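You operate a simulated robot arm through the tools that you are given. There is no shell and no other tool.

You are at the controls of a simulated robot arm. One attempt, no reset.

## Task
Finish the iced cake: shake pearls over it, then stand the pink topper in the middle.
Fine: twenty or more stick, over most of the top; most that come out land on it; shaker back where it stood, closed. Set down upright: what you pick out.

It is judged by the outcome, as a careful person would: the job done as asked, and still so three seconds after it is handed in. It fails if anything else is knocked over, pushed out of place, dropped, spilled or broken.

## Robot
A 7-joint arm with a two-finger parallel gripper, fixed in place. Base frame: the origin is on the floor under the middle of its stand, x ahead of it, y to its left, z up; the work surface is at about z = 75. Lengths are in cm, angles in degrees, forces in N, time in s.
It reaches about 147.9 cm from its shoulder. Its first joint turns from -166.0 to 166.0 degrees. Payload 4.4 kg.
Tool frame: the origin (TCP) lies between the finger pads and is the grasp point; the fingertips stand 2.3 cm ahead of it; z points along the fingers, y is the line along which they close. Largest opening 9.4 cm; finger width 3.8, thickness 1; the body of the gripper, 5.4 by 9.6 cm, starts 3.9 cm behind the TCP.
Orientation is that of the tool frame in the base frame, as [roll, pitch, yaw] about the fixed x, y, z axes, in that order (R = Rz(yaw) Ry(pitch) Rx(roll)). With the fingers straight down and closing along the base's y, the tool's x points along the base's -x, its y along +y and its z along -z.

## Interface
- The arm moves only by the tool nudge_tool. Its arguments are lists of equal length, an entry for each row: "xyz": the shift along the base's x, y, z in cm, a list of three; "rotation": the turn, a rotation vector about the base's x, y, z in degrees, a list of three; "hand": the closure in counts, from 0 (fully open) to 255 (shut). In form: {"xyz": [[dx, dy, dz], ...], "rotation": [[ax, ay, az], ...], "hand": [hand, ...]}. A call has 1 to 20 rows; each row shifts and turns the commanded pose from where the row before left it. Each row takes 0.2 s and may step no farther than 5 cm and 8.6 degrees from the row before; otherwise, or with a gripper value out of range, the whole call is refused. A pose out of reach is approached as far as the arm can. The call stops where the force on the tool passes 40 N (or 10 N more than at its start, if that is more) or the arm is blocked; 0.2 s more then pass. The fingers move at their own pace (about 7.2 cm/s each) and stop on an object; they squeeze with about 36 N. The grip force told is the motor's: it shows also when the fingers shut on nothing. Time passes only in rows, and 0.2 s behind the last, so rows that do not move let the fingers close. It gives the time, the measured TCP pose, the force on the tool (base axes), the opening and the grip force at its end, in the units of the frame above (readings bear some noise), with the torque about the TCP (base axes, N m) and any sound that the robot's microphone picked up.
- Cameras (640 x 400 px; columns grow to the right, rows downward): "scene" is fixed at [22.08, -65.16, 154.69]; the picture's right is [0.79, -0.62, 0.00], its down [-0.28, -0.36, -0.89] and it looks along [0.55, 0.70, -0.46] (base axes); focal length 319 px, centre (320, 200). "wrist" rides on the gripper at [8.6, 1.6, -7.4] in the tool frame; the picture's right is [-0.18, 0.98, 0.00], its down [-0.58, -0.11, -0.81] and it looks along [-0.79, -0.15, 0.59] (tool axes); focal length 243 px, centre (320, 200). There is no depth. A picture from a camera that has moved, and an enlarged one, comes with that camera's place and axes in the base frame and with its lens.
- get_image(camera): a new picture of that camera. It takes no simulated time.
- close_up(camera, box): a new picture of the part [left, top, right, bottom] of that camera's present view, enlarged. It takes no simulated time.
- close_job(): hands the job in; it is judged then, once.

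Nothing tells you positions but the pictures and the camera data. Unless the task says otherwise, let go and move clear before handing in.

The tools are called after "Call:" as a command line: name --argument value ..., lists and objects as JSON in quotes. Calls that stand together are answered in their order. nudge_tool: Moves the arm, as the interface text tells. Its arguments: {"type":"object","properties":{"xyz":{"type":"array","items":{"type":"array","items":{"type":"number"}}},"rotation":{"type":"array","items":{"type":"array","items":{"type":"number"}}},"hand":{"type":"array","items":{"type":"number"}}},"required":["xyz","rotation","hand"]} The other tools are called the same way: get_image (camera) takes a picture; close_up (camera, box) takes an enlarged picture of a part of a camera's view; close_job () hands the job in.

At the start:

```text
time: 0.0
eef_pos: [68.04, 51.5, 116.65]
tool_rot: [-180.0, 0.0, 179.9]
contact_force: [-0.5, 0.0, -0.2]
ft_torque: [-0.01, -0.02, 0.01]
grip_width: 9.42
finger_force: 0.1
```

scene: 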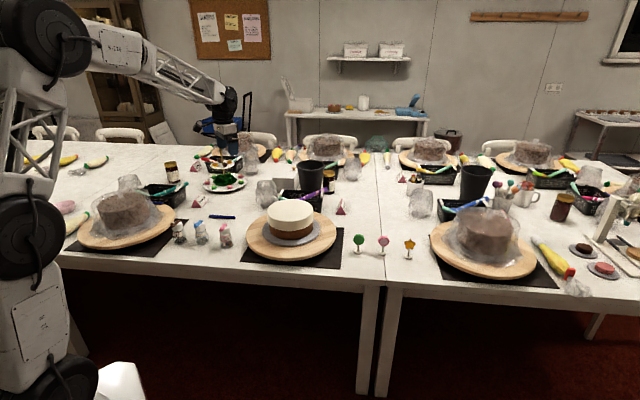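
wrist: 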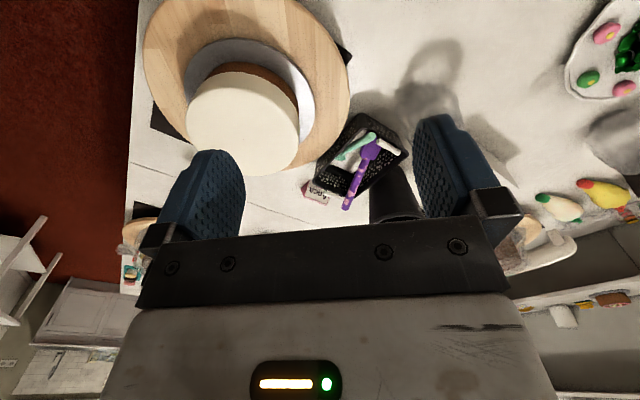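

I see the iced cake on a board in the middle of the near table, three small shakers to its left and three toppers (green, pink, star) to its right. I'll zoom in on these to identify them.

Call:
close_up --camera "scene" --box '[160, 200, 260, 262]'

Call:
close_up --camera "scene" --box '[240, 180, 350, 270]'

Call:
close_up --camera "scene" --box '[340, 220, 430, 276]'

Call:
close_up --camera "scene" --box '[160, 130, 360, 260]'

```text
6.40 times, centred on (210, 231) of scene
camera zoom: at [22.08, -65.16, 154.69], right [0.79, -0.62, 0.0], down [-0.28, -0.36, -0.89], along [0.55, 0.7, -0.46], focal length 2044 px, centre (1024, 2)
```

zoom: 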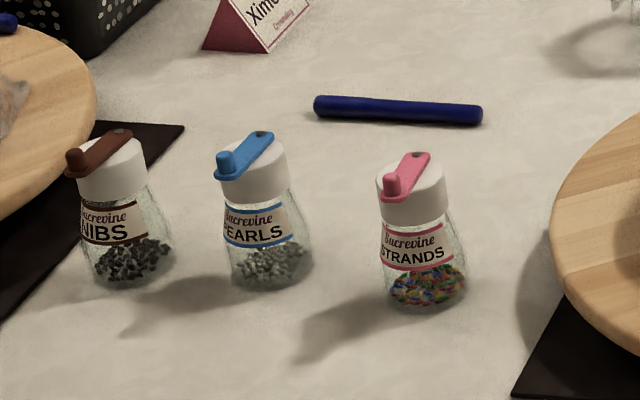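

```text
4.44 times, centred on (295, 225) of scene
camera zoom: at [22.08, -65.16, 154.69], right [0.79, -0.62, 0.0], down [-0.28, -0.36, -0.89], along [0.55, 0.7, -0.46], focal length 1419 px, centre (431, 89)
```

zoom: 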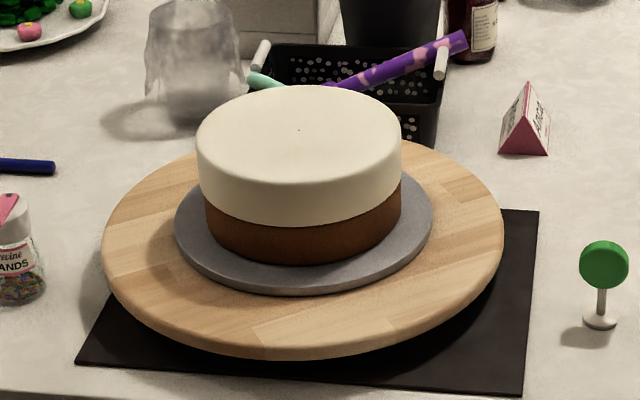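

```text
7.11 times, centred on (385, 248) of scene
camera zoom: at [22.08, -65.16, 154.69], right [0.79, -0.62, 0.0], down [-0.28, -0.36, -0.89], along [0.55, 0.7, -0.46], focal length 2271 px, centre (-142, -141)
```

zoom: 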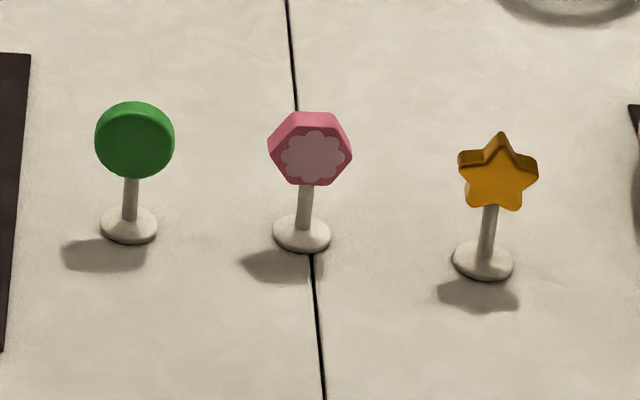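

```text
3.08 times, centred on (260, 195) of scene
camera zoom: at [22.08, -65.16, 154.69], right [0.79, -0.62, 0.0], down [-0.28, -0.36, -0.89], along [0.55, 0.7, -0.46], focal length 982 px, centre (505, 215)
```

zoom: 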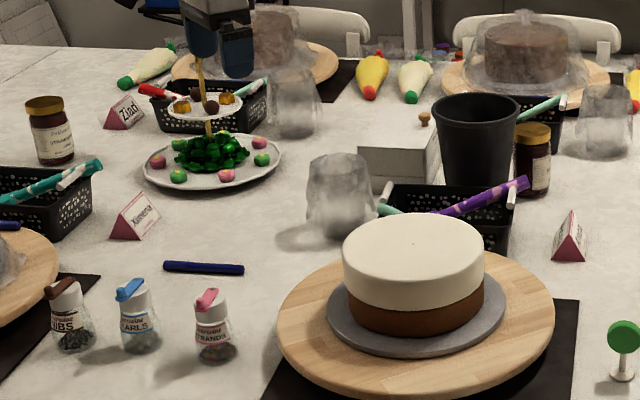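

I can read the shakers: NIBS (brown cap), PEARLS (blue cap), STRANDS (pink cap). I'll zoom further on the pearl shaker's cap to work out how it opens.

Call:
close_up --camera "scene" --box '[190, 216, 214, 248]'

Call:
close_up --camera "scene" --box '[165, 214, 240, 256]'

Call:
close_up --camera "scene" --box '[372, 230, 396, 258]'

Call:
close_up --camera "scene" --box '[0, 150, 180, 270]'

```text
12.50 times, centred on (202, 232) of scene
camera zoom: at [22.08, -65.16, 154.69], right [0.79, -0.62, 0.0], down [-0.28, -0.36, -0.89], along [0.55, 0.7, -0.46], focal length 3992 px, centre (1795, -200)
```

zoom: 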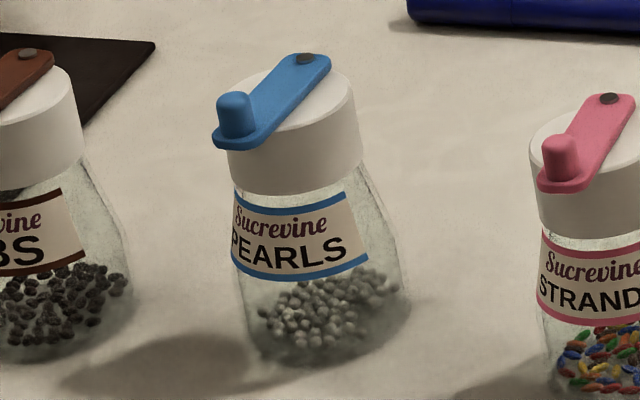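

```text
8.53 times, centred on (202, 235) of scene
camera zoom: at [22.08, -65.16, 154.69], right [0.79, -0.62, 0.0], down [-0.28, -0.36, -0.89], along [0.55, 0.7, -0.46], focal length 2725 px, centre (1323, -99)
```

zoom: 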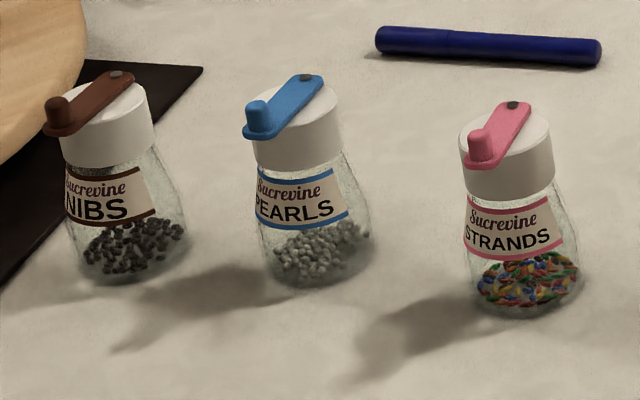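

```text
14.29 times, centred on (384, 244) of scene
camera zoom: at [22.08, -65.16, 154.69], right [0.79, -0.62, 0.0], down [-0.28, -0.36, -0.89], along [0.55, 0.7, -0.46], focal length 4562 px, centre (-594, -429)
```

zoom: 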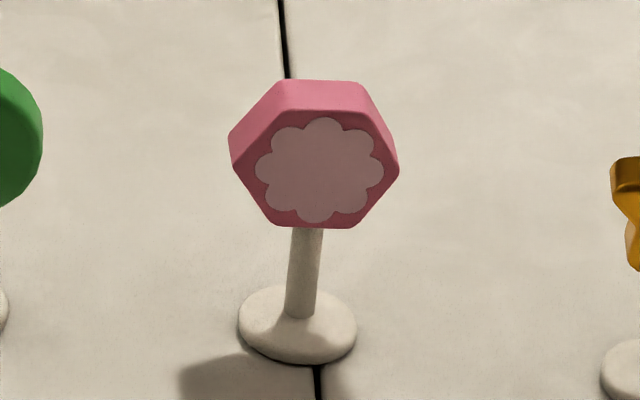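

```text
3.33 times, centred on (90, 210) of scene
camera zoom: at [22.08, -65.16, 154.69], right [0.79, -0.62, 0.0], down [-0.28, -0.36, -0.89], along [0.55, 0.7, -0.46], focal length 1064 px, centre (1087, 167)
```

zoom: 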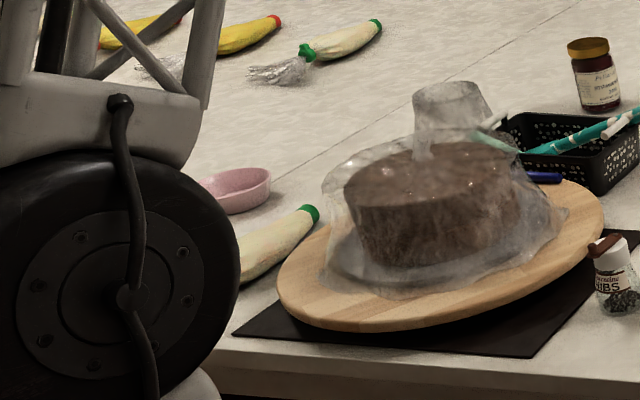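

The pearl shaker has a blue swivel lever with a peg, pivoted on a dark pin. I take it to stand near (53, 57), with the cake near (85, 36) and the pink topper near (108, 3). Before moving I'll look at the hand and the rest of the scene.

Call:
close_up --camera "scene" --box '[180, 60, 280, 180]'

Call:
close_up --camera "wrist" --box '[120, 0, 460, 220]'

Call:
close_up --camera "scene" --box '[0, 0, 260, 170]'

```text
3.33 times, centred on (230, 120) of scene
camera zoom: at [22.08, -65.16, 154.69], right [0.79, -0.62, 0.0], down [-0.28, -0.36, -0.89], along [0.55, 0.7, -0.46], focal length 1064 px, centre (620, 467)
```

zoom: 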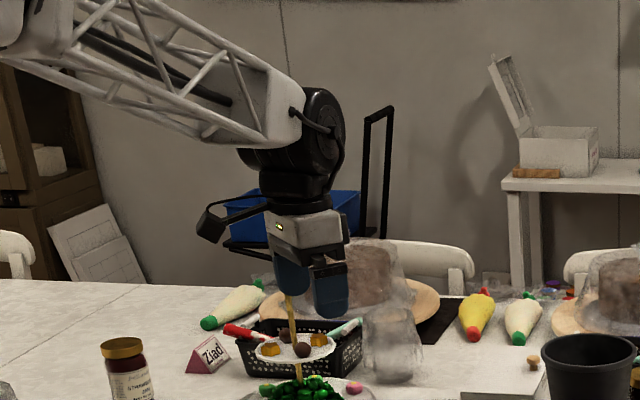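

```text
1.82 times, centred on (290, 110) of wrist
camera zoom: at [59.39, 53.18, 124.09], right [0.18, 0.98, 0.0], down [0.58, -0.11, 0.81], along [0.79, -0.15, -0.59], focal length 441 px, centre (374, 364)
```

zoom: 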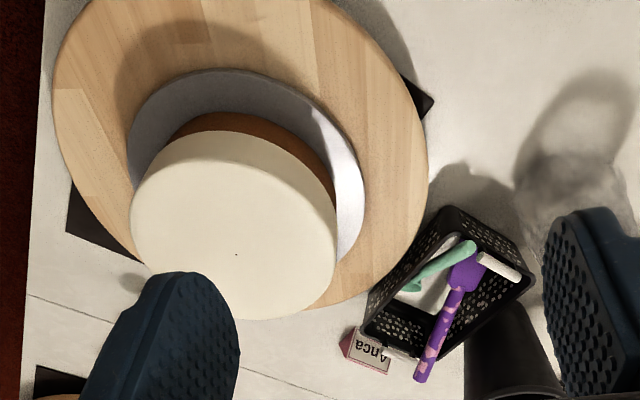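

```text
2.35 times, centred on (130, 85) of scene
camera zoom: at [22.08, -65.16, 154.69], right [0.79, -0.62, 0.0], down [-0.28, -0.36, -0.89], along [0.55, 0.7, -0.46], focal length 751 px, centre (767, 471)
```

zoom: 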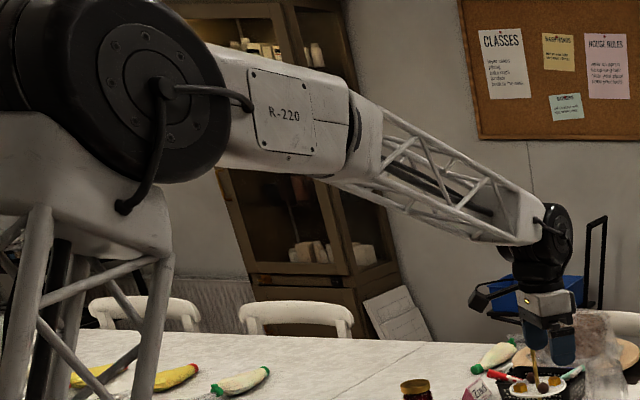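

The cake's centre dot works out at about (84.5, 35, 90). I want the hand turned so the wrist camera ends up on top when the fingers tilt forward, so I'll test that yaw high up in free space.

Call:
nudge_tool --xyz '[[-0.8, 0, -0.4], [-0.8, 0, -0.4], [-0.8, 0, -0.4], [-0.8, 0, -0.4], [-0.8, 0, -0.4], [-0.8, 0, -0.4], [-0.8, 0, -0.4], [-0.8, 0, -0.4], [-0.8, 0, -0.4], [-0.8, 0, -0.4], [-0.8, 0, -0.4], [-0.8, 0, -0.4], [-0.8, 0, -0.4], [-0.8, 0, -0.4], [-0.8, 0, -0.4], [-0.8, 0, -0.4]]' --rotation '[[0, 0, -8.5], [0, 0, -8.5], [0, 0, -8.5], [0, 0, -8.5], [0, 0, -8.5], [0, 0, -8.5], [0, 0, -8.5], [0, 0, -8.5], [0, 0, -8.5], [0, 0, -8.5], [0, 0, -8.5], [0, 0, -8.5], [0, 0, -8.5], [0, 0, -8.5], [0, 0, -8.5], [0, 0, -8.5]]' --hand '[0, 0, 0, 0, 0, 0, 0, 0, 0, 0, 0, 0, 0, 0, 0, 0]'

```text
time: 3.4
eef_pos: [56.57, 49.94, 110.84]
tool_rot: [-178.9, -1.0, 49.1]
contact_force: [2.4, 0.8, -0.7]
ft_torque: [-0.14, 0.21, 0.02]
grip_width: 9.39
finger_force: 0.0
out of reach, approached as far as the arm can: row 16
```

The yaw went nearly all the way: about 49° reached, close to a joint limit. I'll look at what the wrist sees from here.

Call:
get_image --camera "wrist"

Call:
get_image --camera "scene"

```text
taken
camera wrist: at [63.44, 55.29, 118.43], right [0.62, -0.78, -0.02], down [-0.46, -0.39, 0.8], along [-0.63, -0.49, -0.6], focal length 243 px, centre (320, 200)
```

wrist: 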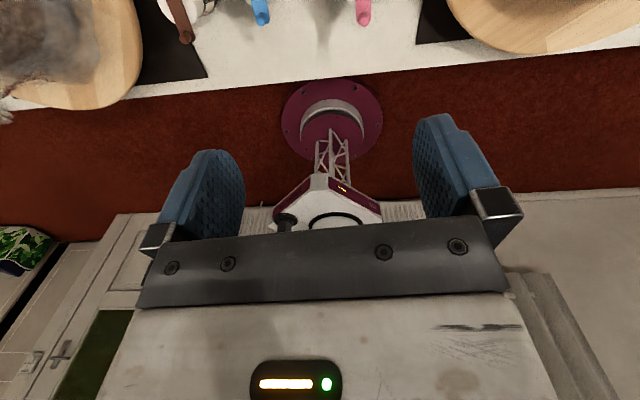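

```text
taken
```

scene: 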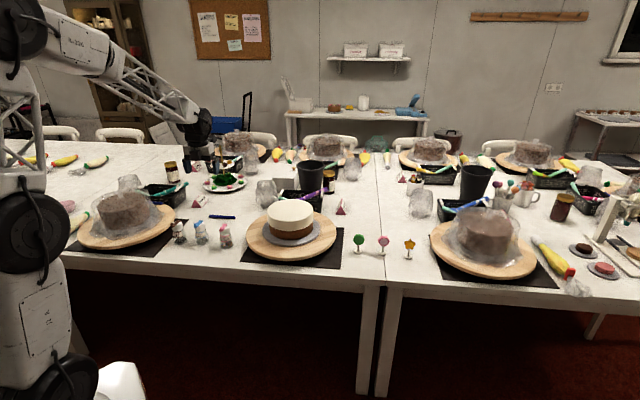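

The yaw limit lies close to where I need to be, which still works. Now I'll tilt the fingers forward and back away from the shaker to view it from the robot's side.

Call:
nudge_tool --xyz '[[-1.8, -0.45, -0.8], [-1.8, -0.45, -0.8], [-1.8, -0.45, -0.8], [-1.8, -0.45, -0.8], [-1.8, -0.45, -0.8], [-1.8, -0.45, -0.8], [-1.8, -0.45, -0.8], [-1.8, -0.45, -0.8]]' --rotation '[[5.7, -5.6, 0], [5.7, -5.6, 0], [5.7, -5.6, 0], [5.7, -5.6, 0], [5.7, -5.6, 0], [5.7, -5.6, 0], [5.7, -5.6, 0], [5.7, -5.6, 0]]' --hand '[0, 0, 0, 0, 0, 0, 0, 0]'

Call:
get_image --camera "wrist"

Call:
get_image --camera "scene"

```text
time: 5.4
eef_pos: [44.25, 48.81, 82.5]
tool_rot: [175.6, -42.9, 52.1]
contact_force: [-0.3, -1.0, -1.0]
ft_torque: [0.05, -0.07, -0.01]
grip_width: 9.39
finger_force: 0.1
stopped in row 8: the arm was blocked; the commanded pose is now the measured one
```

```text
taken
camera wrist: at [45.77, 49.09, 93.91], right [0.66, -0.75, -0.07], down [-0.73, -0.66, 0.19], along [-0.19, -0.07, -0.98], focal length 243 px, centre (320, 200)
```

wrist: 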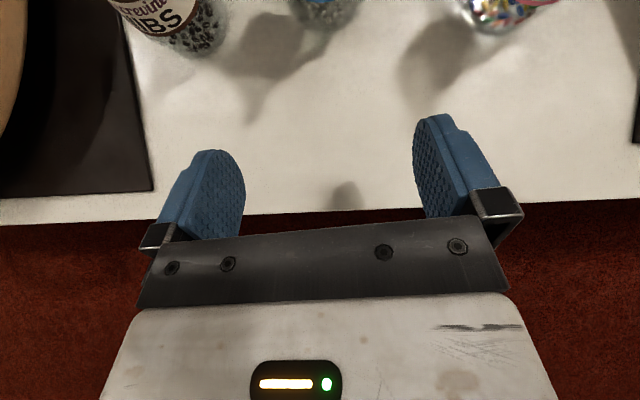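

```text
taken
```

scene: 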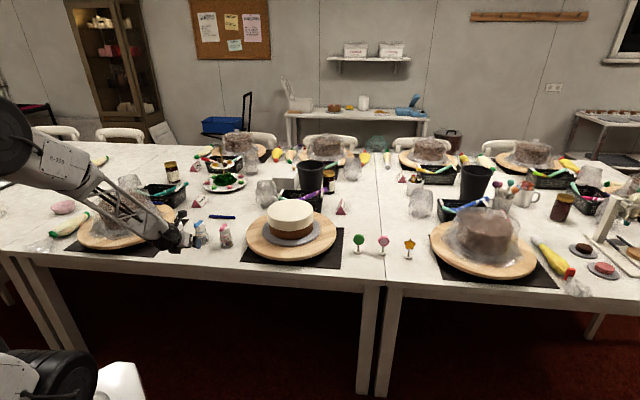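

The arm swung lower than I commanded and stopped as blocked. Before doing anything else I'll check whether it's touching anything.

Call:
close_up --camera "scene" --box '[40, 150, 260, 280]'

Call:
close_up --camera "scene" --box '[140, 200, 240, 262]'

Call:
close_up --camera "scene" --box '[0, 80, 200, 400]'

```text
2.91 times, centred on (150, 215) of scene
camera zoom: at [22.08, -65.16, 154.69], right [0.79, -0.62, 0.0], down [-0.28, -0.36, -0.89], along [0.55, 0.7, -0.46], focal length 929 px, centre (814, 156)
```

zoom: 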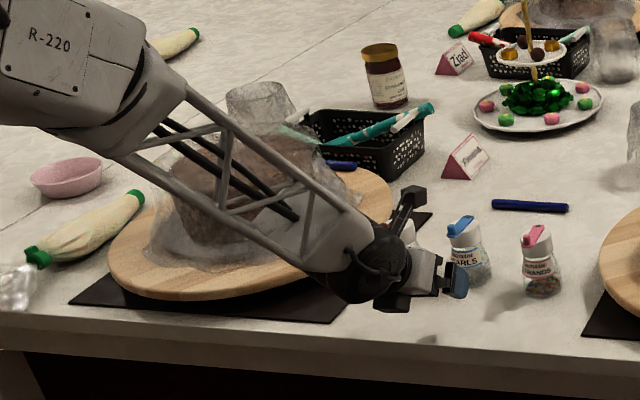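

```text
6.40 times, centred on (190, 231) of scene
camera zoom: at [22.08, -65.16, 154.69], right [0.79, -0.62, 0.0], down [-0.28, -0.36, -0.89], along [0.55, 0.7, -0.46], focal length 2044 px, centre (1152, 2)
```

zoom: 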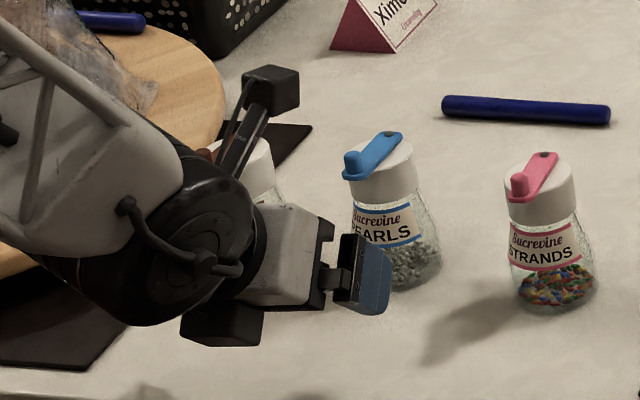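

```text
1.25 times, centred on (100, 240) of scene
camera zoom: at [22.08, -65.16, 154.69], right [0.79, -0.62, 0.0], down [-0.28, -0.36, -0.89], along [0.55, 0.7, -0.46], focal length 399 px, centre (595, 150)
```

zoom: 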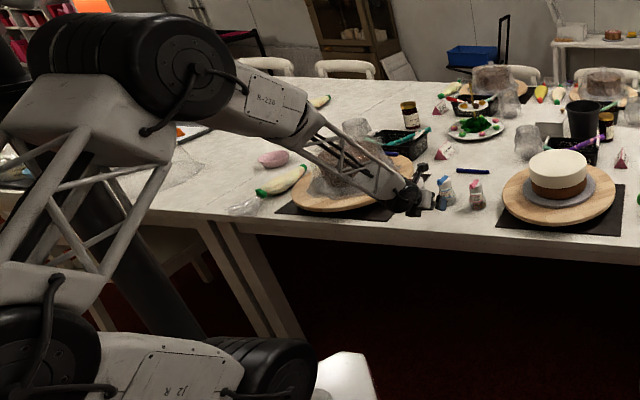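

Nothing appears disturbed, and the tool force is near zero, so it was probably a joint limit. I'll raise the hand straight up and see whether the arm follows cleanly.

Call:
nudge_tool --xyz '[[0, 0, 1.5], [0, 0, 2], [0, 0, 2], [0, 0, 2]]' --rotation '[[0, 0, 0], [0, 0, 0], [0, 0, 0], [0, 0, 0]]' --hand '[0, 0, 0, 0]'

Call:
get_image --camera "scene"

```text
time: 6.4
eef_pos: [44.14, 48.96, 89.97]
tool_rot: [175.6, -42.8, 52.1]
contact_force: [-0.2, 0.5, 0.1]
ft_torque: [-0.01, -0.02, 0.0]
grip_width: 9.4
finger_force: 0.0
```

```text
taken
```

scene: 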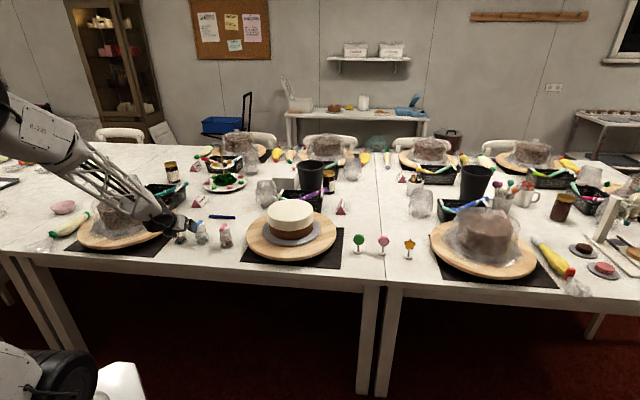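

It follows exactly. I'll rise further and test more forward tilt in small steps, high above everything.

Call:
nudge_tool --xyz '[[0, 0, 3], [0, 0, 3], [0, 0, 3], [0, 0, 3], [0, 0, 3], [0, 0, 0]]' --rotation '[[0, 0, 0], [0, 0, 0], [0, 0, 0], [0, 0, 0], [0, 0, 0], [5.7, -5.6, 0]]' --hand '[0, 0, 0, 0, 0, 0]'

Call:
nudge_tool --xyz '[[0, 0, 0]]' --rotation '[[5.7, -5.6, 0]]' --hand '[0]'

```text
time: 7.8
eef_pos: [44.35, 48.29, 104.43]
tool_rot: [173.7, -44.5, 52.4]
contact_force: [-0.3, -0.4, 0.0]
ft_torque: [0.0, 0.01, -0.01]
grip_width: 9.37
finger_force: 0.1
out of reach, approached as far as the arm can: row 6
```

```text
time: 8.2
eef_pos: [44.46, 48.26, 104.6]
tool_rot: [171.9, -49.5, 53.1]
contact_force: [0.0, -0.3, 1.0]
ft_torque: [-0.03, 0.02, -0.01]
grip_width: 9.43
finger_force: 0.0
out of reach, approached as far as the arm can: row 1
```

Call:
nudge_tool --xyz '[[0, 0, 0], [0, 0, 0]]' --rotation '[[-4.2, -4.3, 5.2], [-4.2, -4.3, 5.2]]' --hand '[0, 0]'

Call:
nudge_tool --xyz '[[0, 0, 0]]' --rotation '[[5.7, -5.6, 0]]' --hand '[0]'

```text
time: 8.8
eef_pos: [44.38, 48.35, 104.57]
tool_rot: [154.9, -45.5, 76.3]
contact_force: [0.8, -0.3, 0.2]
ft_torque: [-0.01, 0.02, -0.01]
grip_width: 9.38
finger_force: 0.0
```

```text
time: 9.2
eef_pos: [44.18, 48.36, 104.62]
tool_rot: [148.3, -52.3, 81.3]
contact_force: [-0.3, 0.1, 0.0]
ft_torque: [0.01, 0.0, -0.02]
grip_width: 9.39
finger_force: 0.2
```

That joint limit was the cause; backing off it works. I'll use an approach heading of about 58° with the fingers 65° forward of straight down, which stays inside the limit, and move over the pearl shaker to look straight down at its cap.

Call:
nudge_tool --xyz '[[1.5, 0.9, 0], [1.5, 0.9, 0], [1.5, 0.9, 0], [1.5, 0.9, 0], [1.5, 0.9, 0], [1.5, 0.9, 0]]' --rotation '[[0, 0, 7.35], [0, 0, 7.35], [5.4, -3.4, 0], [2.98, 4.77, -2.62], [2.98, 4.77, -2.62], [2.98, 4.77, -2.62]]' --hand '[0, 0, 0, 0, 0, 0]'

Call:
get_image --camera "wrist"

Call:
get_image --camera "scene"

```text
time: 10.6
eef_pos: [48.76, 51.06, 104.65]
tool_rot: [145.7, -59.2, 92.8]
contact_force: [-0.2, -0.6, 0.8]
ft_torque: [0.01, 0.01, -0.02]
grip_width: 9.39
finger_force: 0.1
out of reach, approached as far as the arm can: row 2, 4, 5, 6
```

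```text
taken
camera wrist: at [45.99, 49.32, 115.73], right [0.84, -0.53, 0.13], down [-0.5, -0.84, -0.19], along [0.21, 0.09, -0.97], focal length 243 px, centre (320, 200)
```

wrist: 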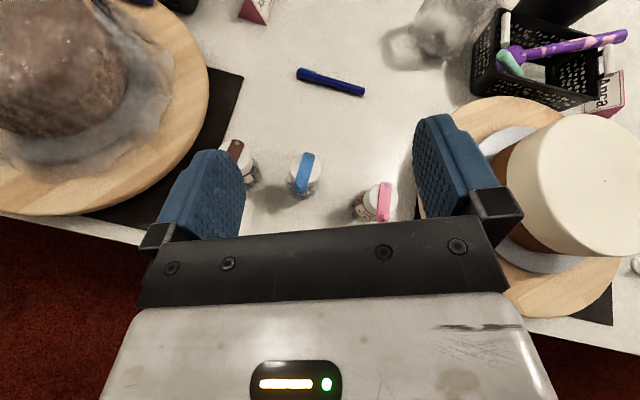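

```text
taken
```

scene: 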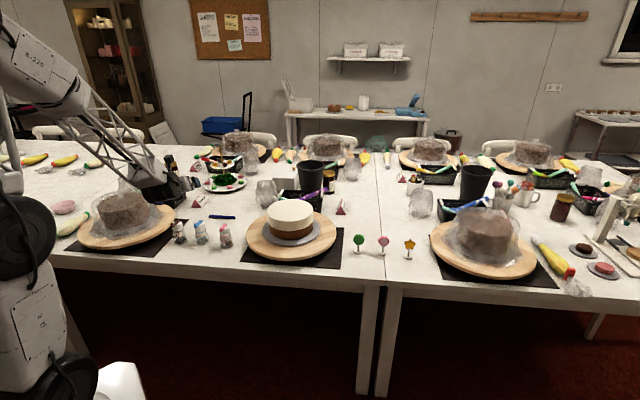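

From overhead the blue lever shows clearly. I'll zoom in on the pearl shaker cap for its exact position, the peg, and any holes.

Call:
close_up --camera "wrist" --box '[272, 140, 336, 210]'

Call:
close_up --camera "wrist" --box '[220, 120, 420, 240]'

```text
5.71 times, centred on (304, 175) of wrist
camera zoom: at [45.99, 49.32, 115.73], right [0.84, -0.53, 0.13], down [-0.5, -0.84, -0.19], along [0.21, 0.09, -0.97], focal length 1386 px, centre (411, 343)
```

zoom: 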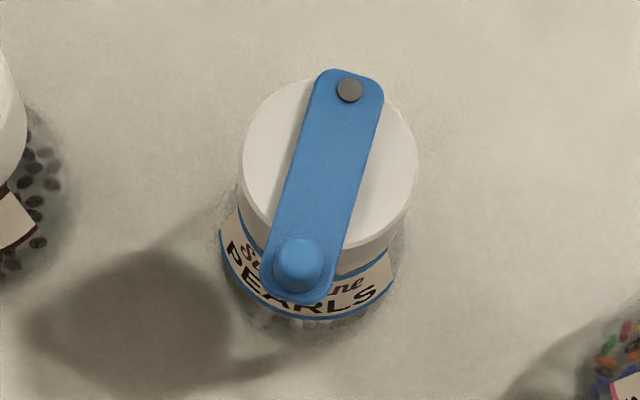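

```text
3.20 times, centred on (320, 180) of wrist
camera zoom: at [45.99, 49.32, 115.73], right [0.84, -0.53, 0.13], down [-0.5, -0.84, -0.19], along [0.21, 0.09, -0.97], focal length 776 px, centre (320, 264)
```

zoom: 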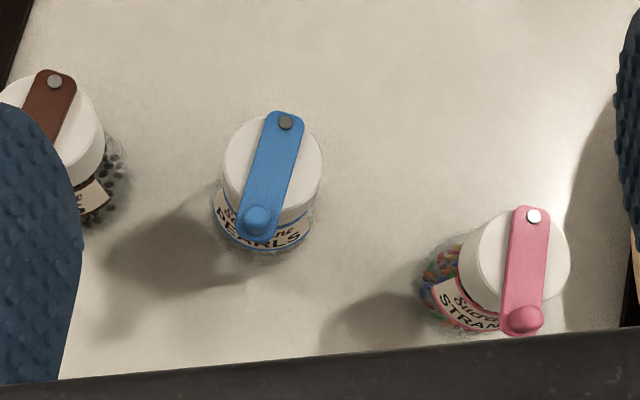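

The pearl cap is centred at about (53.45, 57.0), with its top at z≈84.2. The pivot pin is at (54.5, 58.0) and the peg at about (51.2, 55.0), its top near 85.8. I'll go to a level 45° tilt with the fingers closed to make a pusher, still high up.

Call:
nudge_tool --xyz '[[0, 0, 0], [0, 0, 0], [0, 0, 0], [0, 0, 0], [0, 0, 0], [0, 0, 0], [0, 0, 0]]' --rotation '[[-5.4, 3.9, 0], [-5.4, 3.9, 0], [-5.4, 3.9, 0], [0, 0, -4.4], [2.82, 3.36, -4.38], [2.82, 3.36, -4.38], [2.4, 2.9, -3.8]]' --hand '[100, 200, 255, 255, 255, 255, 255]'

Call:
get_image --camera "wrist"

```text
time: 12.2
eef_pos: [47.52, 53.28, 96.49]
tool_rot: [177.9, -44.8, 51.3]
contact_force: [-0.4, 0.4, 0.3]
ft_torque: [0.01, 0.02, -0.05]
grip_width: 0.0
finger_force: 36.2
out of reach, approached as far as the arm can: row 1, 2, 3, 6, 7
```

```text
taken
camera wrist: at [49.08, 53.25, 107.9], right [0.67, -0.74, -0.1], down [-0.72, -0.68, 0.16], along [-0.19, -0.03, -0.98], focal length 243 px, centre (320, 200)
```

wrist: 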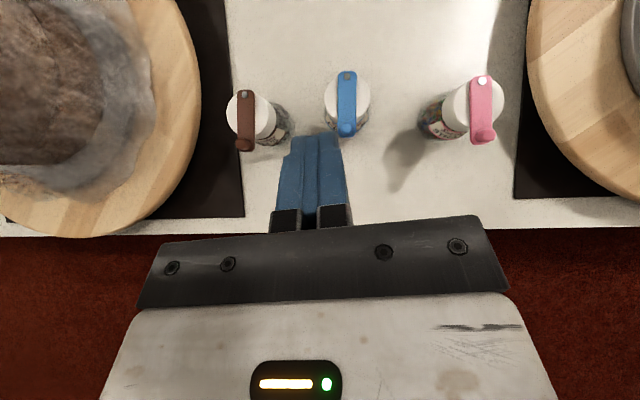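

I'm at a level 45° tilt. Out-of-reach rows make the position sag, so I'll roll back a few degrees for margin and check that the arm tracks precisely.

Call:
nudge_tool --xyz '[[0, 0, 1], [0, 0, 1]]' --rotation '[[-1.41, -1.58, 2.13], [0, 0, 0]]' --hand '[255, 255]'

```text
time: 12.8
eef_pos: [47.42, 53.43, 98.52]
tool_rot: [175.5, -44.6, 55.5]
contact_force: [0.3, -0.2, -0.5]
ft_torque: [0.0, 0.03, -0.01]
grip_width: 0.0
finger_force: 36.1
```

Call:
close_up --camera "scene" --box '[150, 160, 250, 260]'

Call:
close_up --camera "wrist" --box '[220, 50, 420, 250]'

```text
4.00 times, centred on (200, 210) of scene
camera zoom: at [22.08, -65.16, 154.69], right [0.79, -0.62, 0.0], down [-0.28, -0.36, -0.89], along [0.55, 0.7, -0.46], focal length 1277 px, centre (800, 160)
```

zoom: 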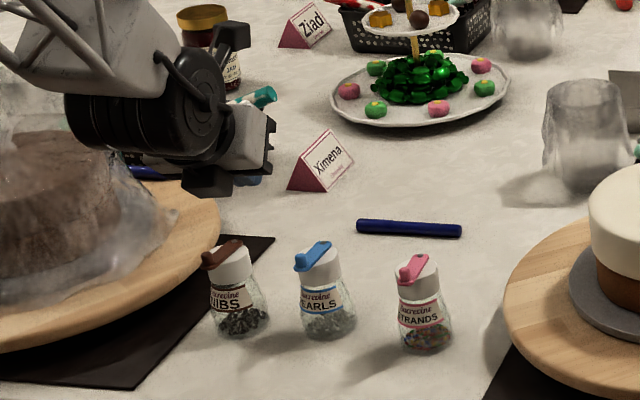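

```text
2.00 times, centred on (320, 150) of wrist
camera zoom: at [48.74, 53.61, 109.88], right [0.7, -0.71, -0.07], down [-0.69, -0.7, 0.16], along [-0.16, -0.06, -0.98], focal length 485 px, centre (320, 300)
```

zoom: 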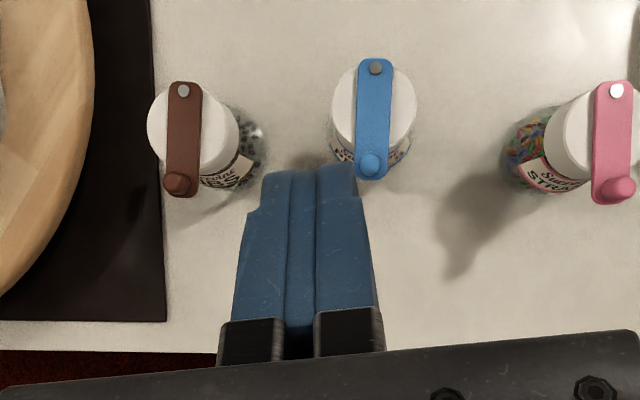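

Tracking is good. I'll lower the closed fingers on the NIBS side of the peg, clear of both neighbours, ready to push the peg toward the STRANDS side.

Call:
nudge_tool --xyz '[[1.38, 2.83, 0], [0, 0, -2.5], [0, 0, -2.5], [0, 0, -2.5], [0, 0, -2.5], [0, 0, 0]]' --rotation '[[0, 0, 0], [0, 0, 0], [0, 0, 0], [0, 0, 0], [0, 0, 0], [0, 0, 0]]' --hand '[255, 255, 255, 255, 255, 255]'

Call:
close_up --camera "wrist" --box '[220, 0, 480, 220]'

Call:
close_up --camera "scene" --box '[150, 190, 250, 260]'

```text
time: 14.2
eef_pos: [48.49, 56.54, 88.45]
tool_rot: [175.5, -44.5, 55.6]
contact_force: [0.4, 0.4, 0.8]
ft_torque: [-0.02, -0.01, 0.0]
grip_width: 0.01
finger_force: 36.3
out of reach, approached as far as the arm can: row 5
```

```text
1.82 times, centred on (350, 110) of wrist
camera zoom: at [49.89, 56.78, 99.91], right [0.7, -0.71, -0.07], down [-0.69, -0.7, 0.16], along [-0.16, -0.06, -0.98], focal length 441 px, centre (266, 364)
```

zoom: 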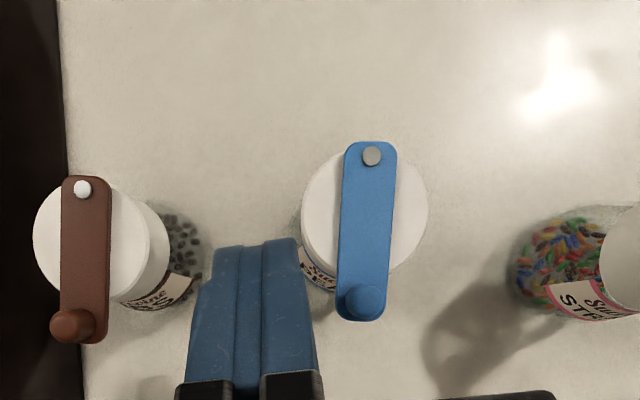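

```text
5.71 times, centred on (200, 225) of scene
camera zoom: at [22.08, -65.16, 154.69], right [0.79, -0.62, 0.0], down [-0.28, -0.36, -0.89], along [0.55, 0.7, -0.46], focal length 1825 px, centre (1006, 57)
```

zoom: 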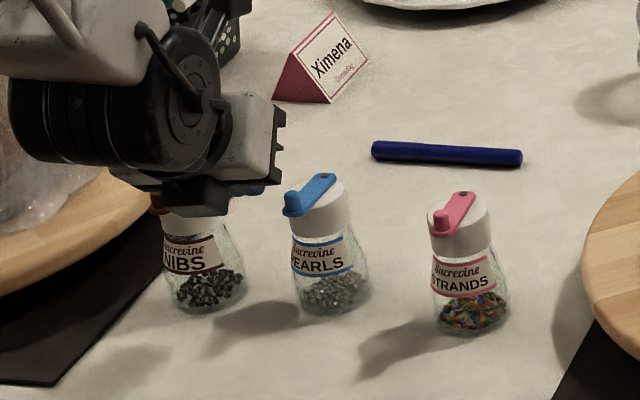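

Clear so far, but this is near the limit again, so I'll roll back a bit more for margin and descend the last 2 cm.

Call:
nudge_tool --xyz '[[0, 0, 0], [0, 0, -1], [0, 0, -1], [0, 0, 0]]' --rotation '[[-2.77, -3.19, 4.26], [0, 0, 0], [0, 0, 0], [0, 0, 0]]' --hand '[255, 255, 255, 255]'

Call:
close_up --camera "wrist" --box '[220, 0, 480, 220]'

```text
time: 15.2
eef_pos: [48.82, 56.55, 86.59]
tool_rot: [170.4, -43.9, 63.7]
contact_force: [-0.1, -0.2, 0.4]
ft_torque: [0.02, -0.01, 0.01]
grip_width: 0.01
finger_force: 36.2
```

```text
1.82 times, centred on (350, 110) of wrist
camera zoom: at [49.44, 57.23, 98.02], right [0.76, -0.65, -0.01], down [-0.64, -0.75, 0.16], along [-0.11, -0.11, -0.99], focal length 441 px, centre (266, 364)
```

zoom: 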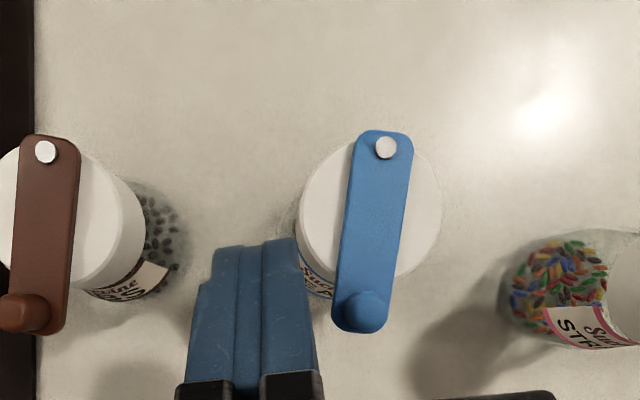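

Call:
nudge_tool --xyz '[[0.276, -0.292, 0], [0.276, -0.292, 0], [0.276, -0.292, 0], [0.276, -0.292, 0], [0.276, -0.292, 0]]' --rotation '[[0, 0, 0], [0, 0, 0], [0, 0, 0], [0, 0, 0], [0, 0, 0]]' --hand '[255, 255, 255, 255, 255]'

Call:
close_up --camera "wrist" --box '[220, 0, 480, 220]'

Call:
close_up --camera "scene" --box '[165, 200, 245, 256]'

```text
time: 16.4
eef_pos: [50.09, 54.96, 86.55]
tool_rot: [170.4, -44.0, 63.8]
contact_force: [-0.9, -0.4, -0.3]
ft_torque: [0.0, 0.0, -0.05]
grip_width: 0.0
finger_force: 36.0
```

```text
1.82 times, centred on (350, 110) of wrist
camera zoom: at [50.84, 55.68, 98.0], right [0.76, -0.65, -0.01], down [-0.64, -0.75, 0.16], along [-0.11, -0.11, -0.99], focal length 441 px, centre (266, 364)
```

zoom: 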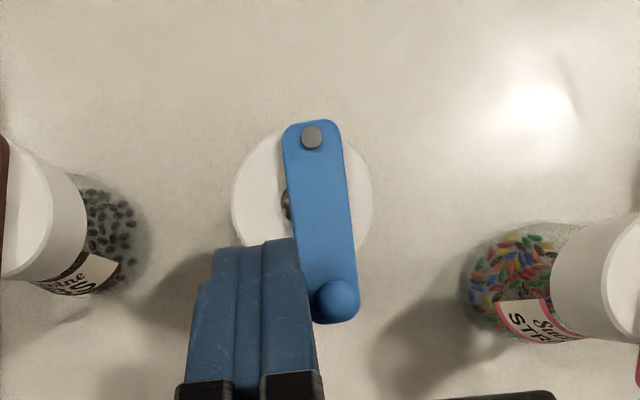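

```text
7.14 times, centred on (205, 228) of scene
camera zoom: at [22.08, -65.16, 154.69], right [0.79, -0.62, 0.0], down [-0.28, -0.36, -0.89], along [0.55, 0.7, -0.46], focal length 2281 px, centre (1141, 0)
```

zoom: 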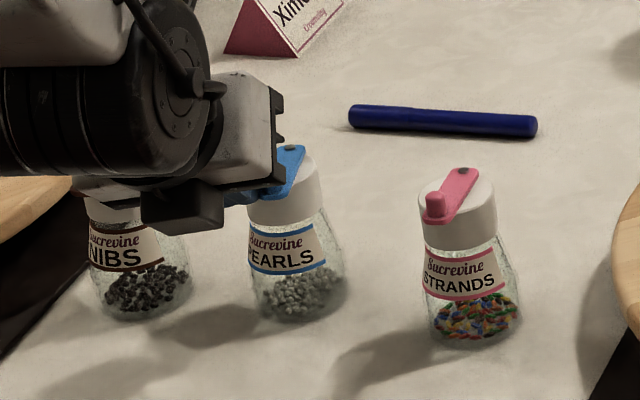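

The lever swings easily while the bottle stays put, and a hole is appearing beneath it. I'll keep sweeping the peg around its arc.

Call:
nudge_tool --xyz '[[0.423, -0.177, 0.07], [0.423, -0.177, 0.07], [0.423, -0.177, 0.07], [0.423, -0.177, 0.07], [0.423, -0.177, 0.07], [0.423, -0.177, 0.05]]' --rotation '[[0, 0, 0], [0, 0, 0], [0, 0, 0], [0, 0, 0], [0, 0, 0], [0, 0, 0]]' --hand '[255, 255, 255, 255, 255, 255]'

Call:
close_up --camera "wrist" --box '[220, 0, 480, 220]'

```text
time: 17.8
eef_pos: [52.21, 54.05, 86.66]
tool_rot: [169.7, -43.9, 63.9]
contact_force: [-1.7, -0.9, 4.8]
ft_torque: [0.04, 0.03, 0.01]
grip_width: 0.01
finger_force: 36.4
out of reach, approached as far as the arm can: row 6
```

```text
1.82 times, centred on (350, 110) of wrist
camera zoom: at [52.89, 54.93, 98.23], right [0.76, -0.65, 0.0], down [-0.65, -0.75, 0.16], along [-0.1, -0.12, -0.99], focal length 441 px, centre (266, 364)
```

zoom: 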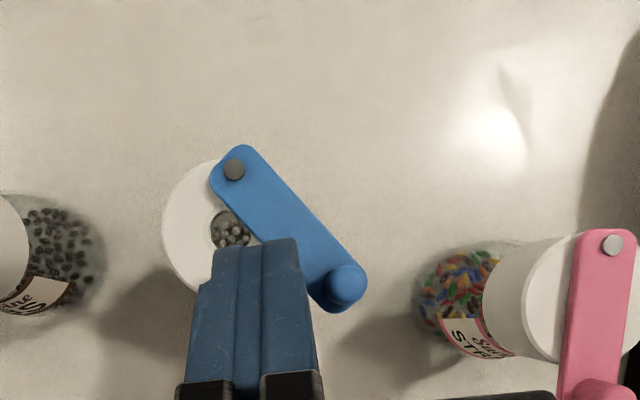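

About 50° open, with pearls visible in the hole. There's a slight upward contact force, so I'll lift a little, roll back for margin, and finish the swing to about 90°.

Call:
nudge_tool --xyz '[[0, 0, 0.4], [0.435, -0.08, 0], [0.435, -0.08, 0], [0.435, -0.08, 0], [0.435, -0.08, 0], [0.418, 0.033, 0], [0.418, 0.033, 0], [0.418, 0.033, 0], [0.418, 0.033, 0]]' --rotation '[[-2.76, -3.2, 4.25], [0, 0, 0], [0, 0, 0], [0, 0, 0], [0, 0, 0], [0, 0, 0], [0, 0, 0], [0, 0, 0], [0, 0, 0]]' --hand '[255, 255, 255, 255, 255, 255, 255, 255, 255]'

Call:
close_up --camera "wrist" --box '[180, 0, 480, 220]'

Call:
close_up --camera "scene" --box '[165, 200, 245, 256]'

```text
time: 19.8
eef_pos: [55.76, 54.11, 87.13]
tool_rot: [164.8, -42.5, 71.7]
contact_force: [0.2, -0.2, 1.0]
ft_torque: [0.03, -0.02, -0.01]
grip_width: 0.0
finger_force: 35.9
```

```text
1.82 times, centred on (330, 110) of wrist
camera zoom: at [55.72, 55.38, 98.63], right [0.8, -0.59, 0.07], down [-0.59, -0.79, 0.16], along [-0.04, -0.17, -0.99], focal length 441 px, centre (302, 364)
```

zoom: 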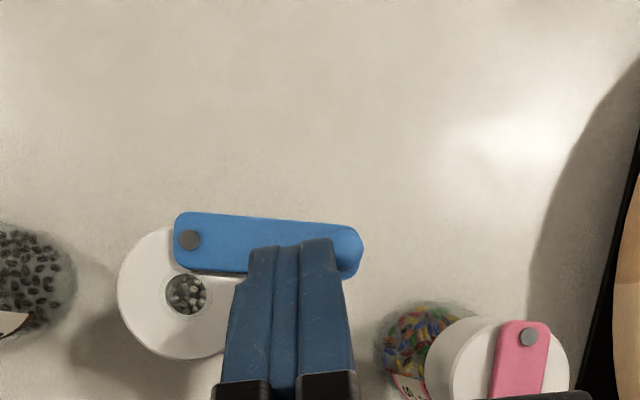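

```text
7.14 times, centred on (205, 228) of scene
camera zoom: at [22.08, -65.16, 154.69], right [0.79, -0.62, 0.0], down [-0.28, -0.36, -0.89], along [0.55, 0.7, -0.46], focal length 2281 px, centre (1141, 0)
```

zoom: 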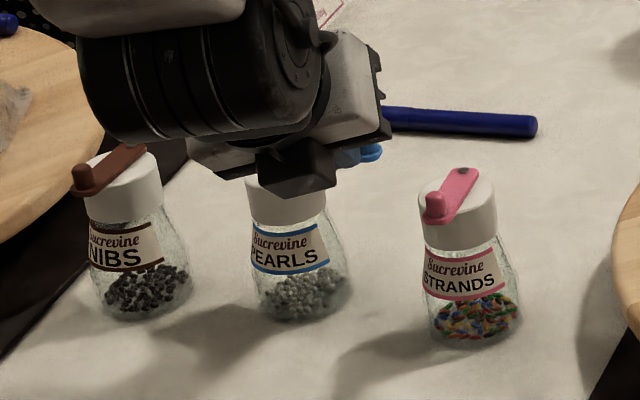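

The lever is now about 97° open, the hole at the cap's centre is fully uncovered, and the bottle hasn't moved (cap centre ≈ (53.5, 56.95)). I'll lift away, then set up a level grasp orientation at heading 60°, 42° from vertical.

Call:
nudge_tool --xyz '[[0, 0, 2], [0, 0, 3], [0, 0, 3], [0, 0, 3], [-1.4, -0.75, 0], [-1.4, -0.75, 0], [-1.4, -0.75, 0], [-1.4, -0.75, 0], [0, 0, 0], [0, 0, 0]]' --rotation '[[0, 0, 0], [0, 0, 0], [0, 0, 0], [0, 0, 0], [0, 0, 5.1], [0, 0, 5.1], [-2.25, 1.3, 0], [1.78, 3.09, -3.97], [1.78, 3.09, -3.97], [1.78, 3.09, -3.97]]' --hand '[255, 255, 255, 255, 25, 25, 25, 25, 25, 25]'

Call:
get_image --camera "wrist"

```text
time: 22.0
eef_pos: [49.06, 52.02, 91.19]
tool_rot: [177.7, -39.8, 50.4]
contact_force: [0.0, 0.5, -0.5]
ft_torque: [-0.01, 0.04, 0.01]
grip_width: 8.49
finger_force: 0.0
out of reach, approached as far as the arm can: row 1, 2, 3, 4, 5, 6, 9, 10
```

```text
taken
camera wrist: at [51.14, 52.65, 102.56], right [0.65, -0.75, -0.09], down [-0.72, -0.65, 0.24], along [-0.24, -0.09, -0.97], focal length 243 px, centre (320, 200)
```

wrist: 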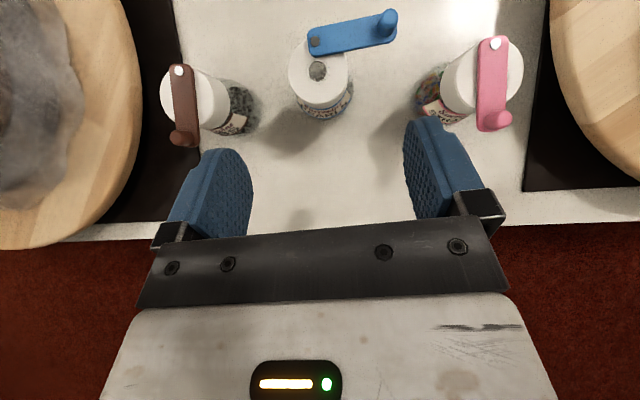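

I ended at heading ≈47°, 40° from vertical and nearly level, which suits the grasp well and aligns with the row of shakers. From here I'll advance slowly along the finger axis and check tracking.

Call:
nudge_tool --xyz '[[-0.35, -0.42, -0.45], [-0.35, -0.42, -0.45], [0.44, 0.47, -0.77], [0.44, 0.47, -0.77], [0.44, 0.47, -0.77], [0.44, 0.47, -0.77]]' --rotation '[[0, 0, 0], [0, 0, 0], [0, 0, 0], [0, 0, 0], [0, 0, 0], [0, 0, 0]]' --hand '[25, 25, 25, 25, 25, 25]'

Call:
get_image --camera "wrist"

```text
time: 23.4
eef_pos: [48.56, 55.26, 88.6]
tool_rot: [178.3, -40.0, 50.5]
contact_force: [-0.3, 0.7, -0.4]
ft_torque: [-0.05, 0.0, -0.01]
grip_width: 8.46
finger_force: 0.1
out of reach, approached as far as the arm can: row 1, 2, 3, 4, 5, 6
```

```text
taken
camera wrist: at [50.83, 55.82, 99.84], right [0.66, -0.75, -0.1], down [-0.71, -0.66, 0.24], along [-0.24, -0.09, -0.97], focal length 243 px, centre (320, 200)
```

wrist: 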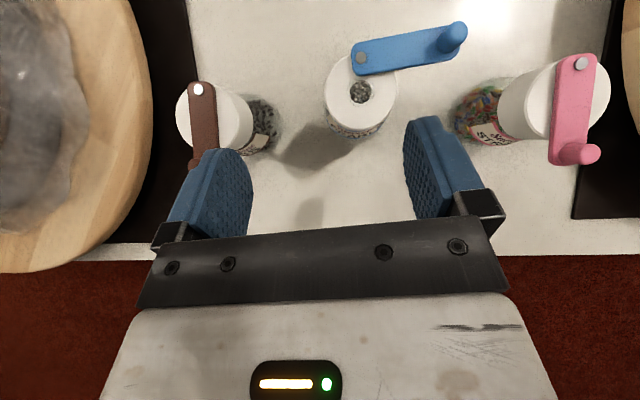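

The camera-on-top roll sits right on a joint limit and makes the arm drift. The opposite roll, with the camera on the robot's side, is the joint's neutral range, so I'll back off, rise, and roll the hand round to that side.

Call:
nudge_tool --xyz '[[0, 0, 0.5], [-0.3, -0.3, 1], [-0.3, -0.3, 1.5], [-0.3, -0.3, 1.5]]' --rotation '[[-3.3, -3.5, 5.7], [-3.3, -3.5, 5.7], [0, 0, 0], [0, 0, 0]]' --hand '[25, 25, 25, 25]'

```text
time: 24.4
eef_pos: [47.9, 54.18, 93.09]
tool_rot: [167.2, -37.8, 69.3]
contact_force: [0.0, -0.2, 0.2]
ft_torque: [-0.01, -0.02, 0.0]
grip_width: 8.49
finger_force: 0.0
```

Call:
nudge_tool --xyz '[[0, 0, 1.5], [0, 0, 1.5], [0, 0, 1.5], [0, 0, 1.5], [0, 0, 1], [0, 0, 1], [0, 0, 1], [0, 0, 0], [0, 0, 0], [0, 0, 0], [0, 0, 0], [0, 0, 0], [0, 0, 0], [0, 0, 0], [0, 0, 0], [0, 0, 0], [0, 0, 0], [0, 0, 0], [0, 0, 0], [0, 0, 0]]' --rotation '[[-3.43, -3.94, 6.32], [-3.43, -3.94, 6.32], [-3.43, -3.94, 6.32], [-3.43, -3.94, 6.32], [-3.43, -3.94, 6.32], [-3.43, -3.94, 6.32], [-3.43, -3.94, 6.32], [-3.43, -3.94, 6.32], [-3.43, -3.94, 6.32], [-3.43, -3.94, 6.32], [-3.43, -3.94, 6.32], [-3.43, -3.94, 6.32], [-3.43, -3.94, 6.32], [-3.43, -3.94, 6.32], [-3.43, -3.94, 6.32], [-3.43, -3.94, 6.32], [-3.43, -3.94, 6.32], [-3.43, -3.94, 6.32], [-3.43, -3.94, 6.32], [-3.43, -3.94, 6.32]]' --hand '[25, 25, 25, 25, 25, 25, 25, 25, 25, 25, 25, 25, 25, 25, 25, 25, 25, 25, 25, 25]'

Call:
get_image --camera "scene"

Call:
get_image --camera "wrist"

```text
time: 28.6
eef_pos: [47.81, 54.37, 101.24]
tool_rot: [174.7, 39.1, -139.3]
contact_force: [-0.1, 0.7, -0.1]
ft_torque: [0.03, -0.01, 0.03]
grip_width: 8.47
finger_force: 0.1
out of reach, approached as far as the arm can: row 5, 6
```

```text
taken
```

scene: 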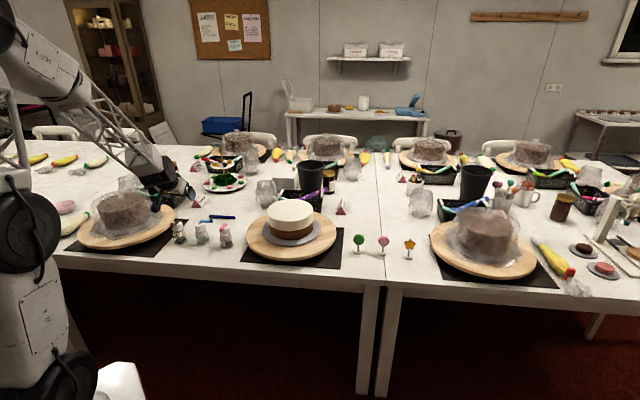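

```text
taken
camera wrist: at [38.53, 47.55, 101.6], right [-0.57, 0.8, 0.19], down [0.08, -0.17, 0.98], along [0.81, 0.58, 0.03], focal length 243 px, centre (320, 200)
```

wrist: 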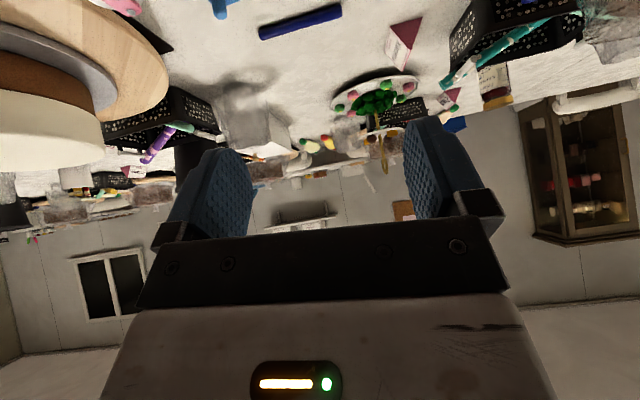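

Now in the neutral range. I'll level the roll and tilt forward to about 52°, checking that it tracks.

Call:
nudge_tool --xyz '[[0, 0, 0], [0, 0, 0], [0, 0, 0], [0, 0, 0]]' --rotation '[[-2.7, -3.12, 5.02], [4.76, -4.13, 0], [4.76, -4.13, 0], [0, 0, 0]]' --hand '[25, 25, 25, 25]'

```text
time: 29.8
eef_pos: [48.53, 55.13, 95.35]
tool_rot: [179.9, 42.8, -130.8]
contact_force: [0.1, 0.9, 0.9]
ft_torque: [-0.05, 0.02, -0.01]
grip_width: 8.46
finger_force: 0.1
out of reach, approached as far as the arm can: row 2, 3
stopped in row 4: the arm was blocked; the commanded pose is now the measured one
```

The arm can't tilt past about 43° in this configuration; the wrist seems unable to bend up beyond the forearm line. I'll look closely at the hand's geometry before choosing another wrist branch.

Call:
close_up --camera "scene" --box '[80, 130, 260, 260]'

Call:
close_up --camera "scene" --box '[0, 0, 220, 400]'

```text
3.08 times, centred on (170, 195) of scene
camera zoom: at [22.08, -65.16, 154.69], right [0.79, -0.62, 0.0], down [-0.28, -0.36, -0.89], along [0.55, 0.7, -0.46], focal length 982 px, centre (782, 215)
```

zoom: 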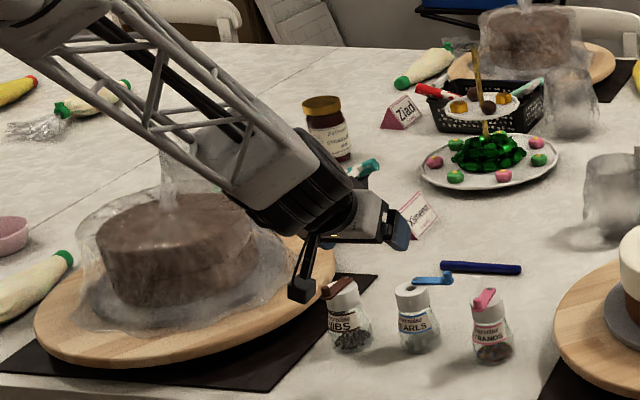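

```text
1.00 times, centred on (110, 200) of scene (not enlarged: the box is as wide or as high as the picture)
camera zoom: at [22.08, -65.16, 154.69], right [0.79, -0.62, 0.0], down [-0.28, -0.36, -0.89], along [0.55, 0.7, -0.46], focal length 319 px, centre (530, 200)
```

zoom: 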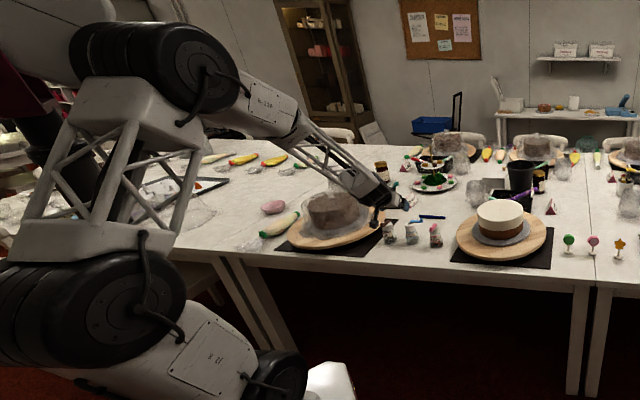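

I'll leave the shakers, return to fingers-down up high, then swing the hand sideways (pointing along the table) to enter a better-conditioned wrist branch. First I'll rise and straighten.

Call:
nudge_tool --xyz '[[0, 0, 3], [0, 0, 3], [0, 0, 3], [0, 0, 3], [0, 0, 3], [0, 0, 1]]' --rotation '[[-6.06, 5.22, 0], [-6.06, 5.22, 0], [-6.06, 5.22, 0], [-6.06, 5.22, 0], [-6.06, 5.22, 0], [0, 0, 0]]' --hand '[25, 25, 25, 25, 25, 25]'

Call:
nudge_tool --xyz '[[1.5, -1.5, 0], [1.5, -1.5, 0], [1.5, -1.5, 0], [1.5, -1.5, 0], [1.5, -1.5, 0], [1.5, -1.5, 0]]' --rotation '[[-5.2, -6.06, 0], [-5.2, -6.06, 0], [-5.2, -6.06, 0], [-5.2, -6.06, 0], [-5.2, -6.06, 0], [-5.2, -6.06, 0]]' --hand '[25, 25, 25, 25, 25, 25]'

```text
time: 31.2
eef_pos: [49.31, 56.98, 99.68]
tool_rot: [178.8, 40.8, -130.9]
contact_force: [0.9, 0.5, 0.2]
ft_torque: [-0.01, -0.05, 0.03]
grip_width: 8.46
finger_force: 0.0
out of reach, approached as far as the arm can: row 1, 2, 3, 4, 5, 6
```

```text
time: 32.6
eef_pos: [58.34, 47.67, 99.99]
tool_rot: [-125.3, 26.1, -97.8]
contact_force: [0.4, 0.1, -0.9]
ft_torque: [0.02, -0.02, -0.01]
grip_width: 8.48
finger_force: 0.1
```

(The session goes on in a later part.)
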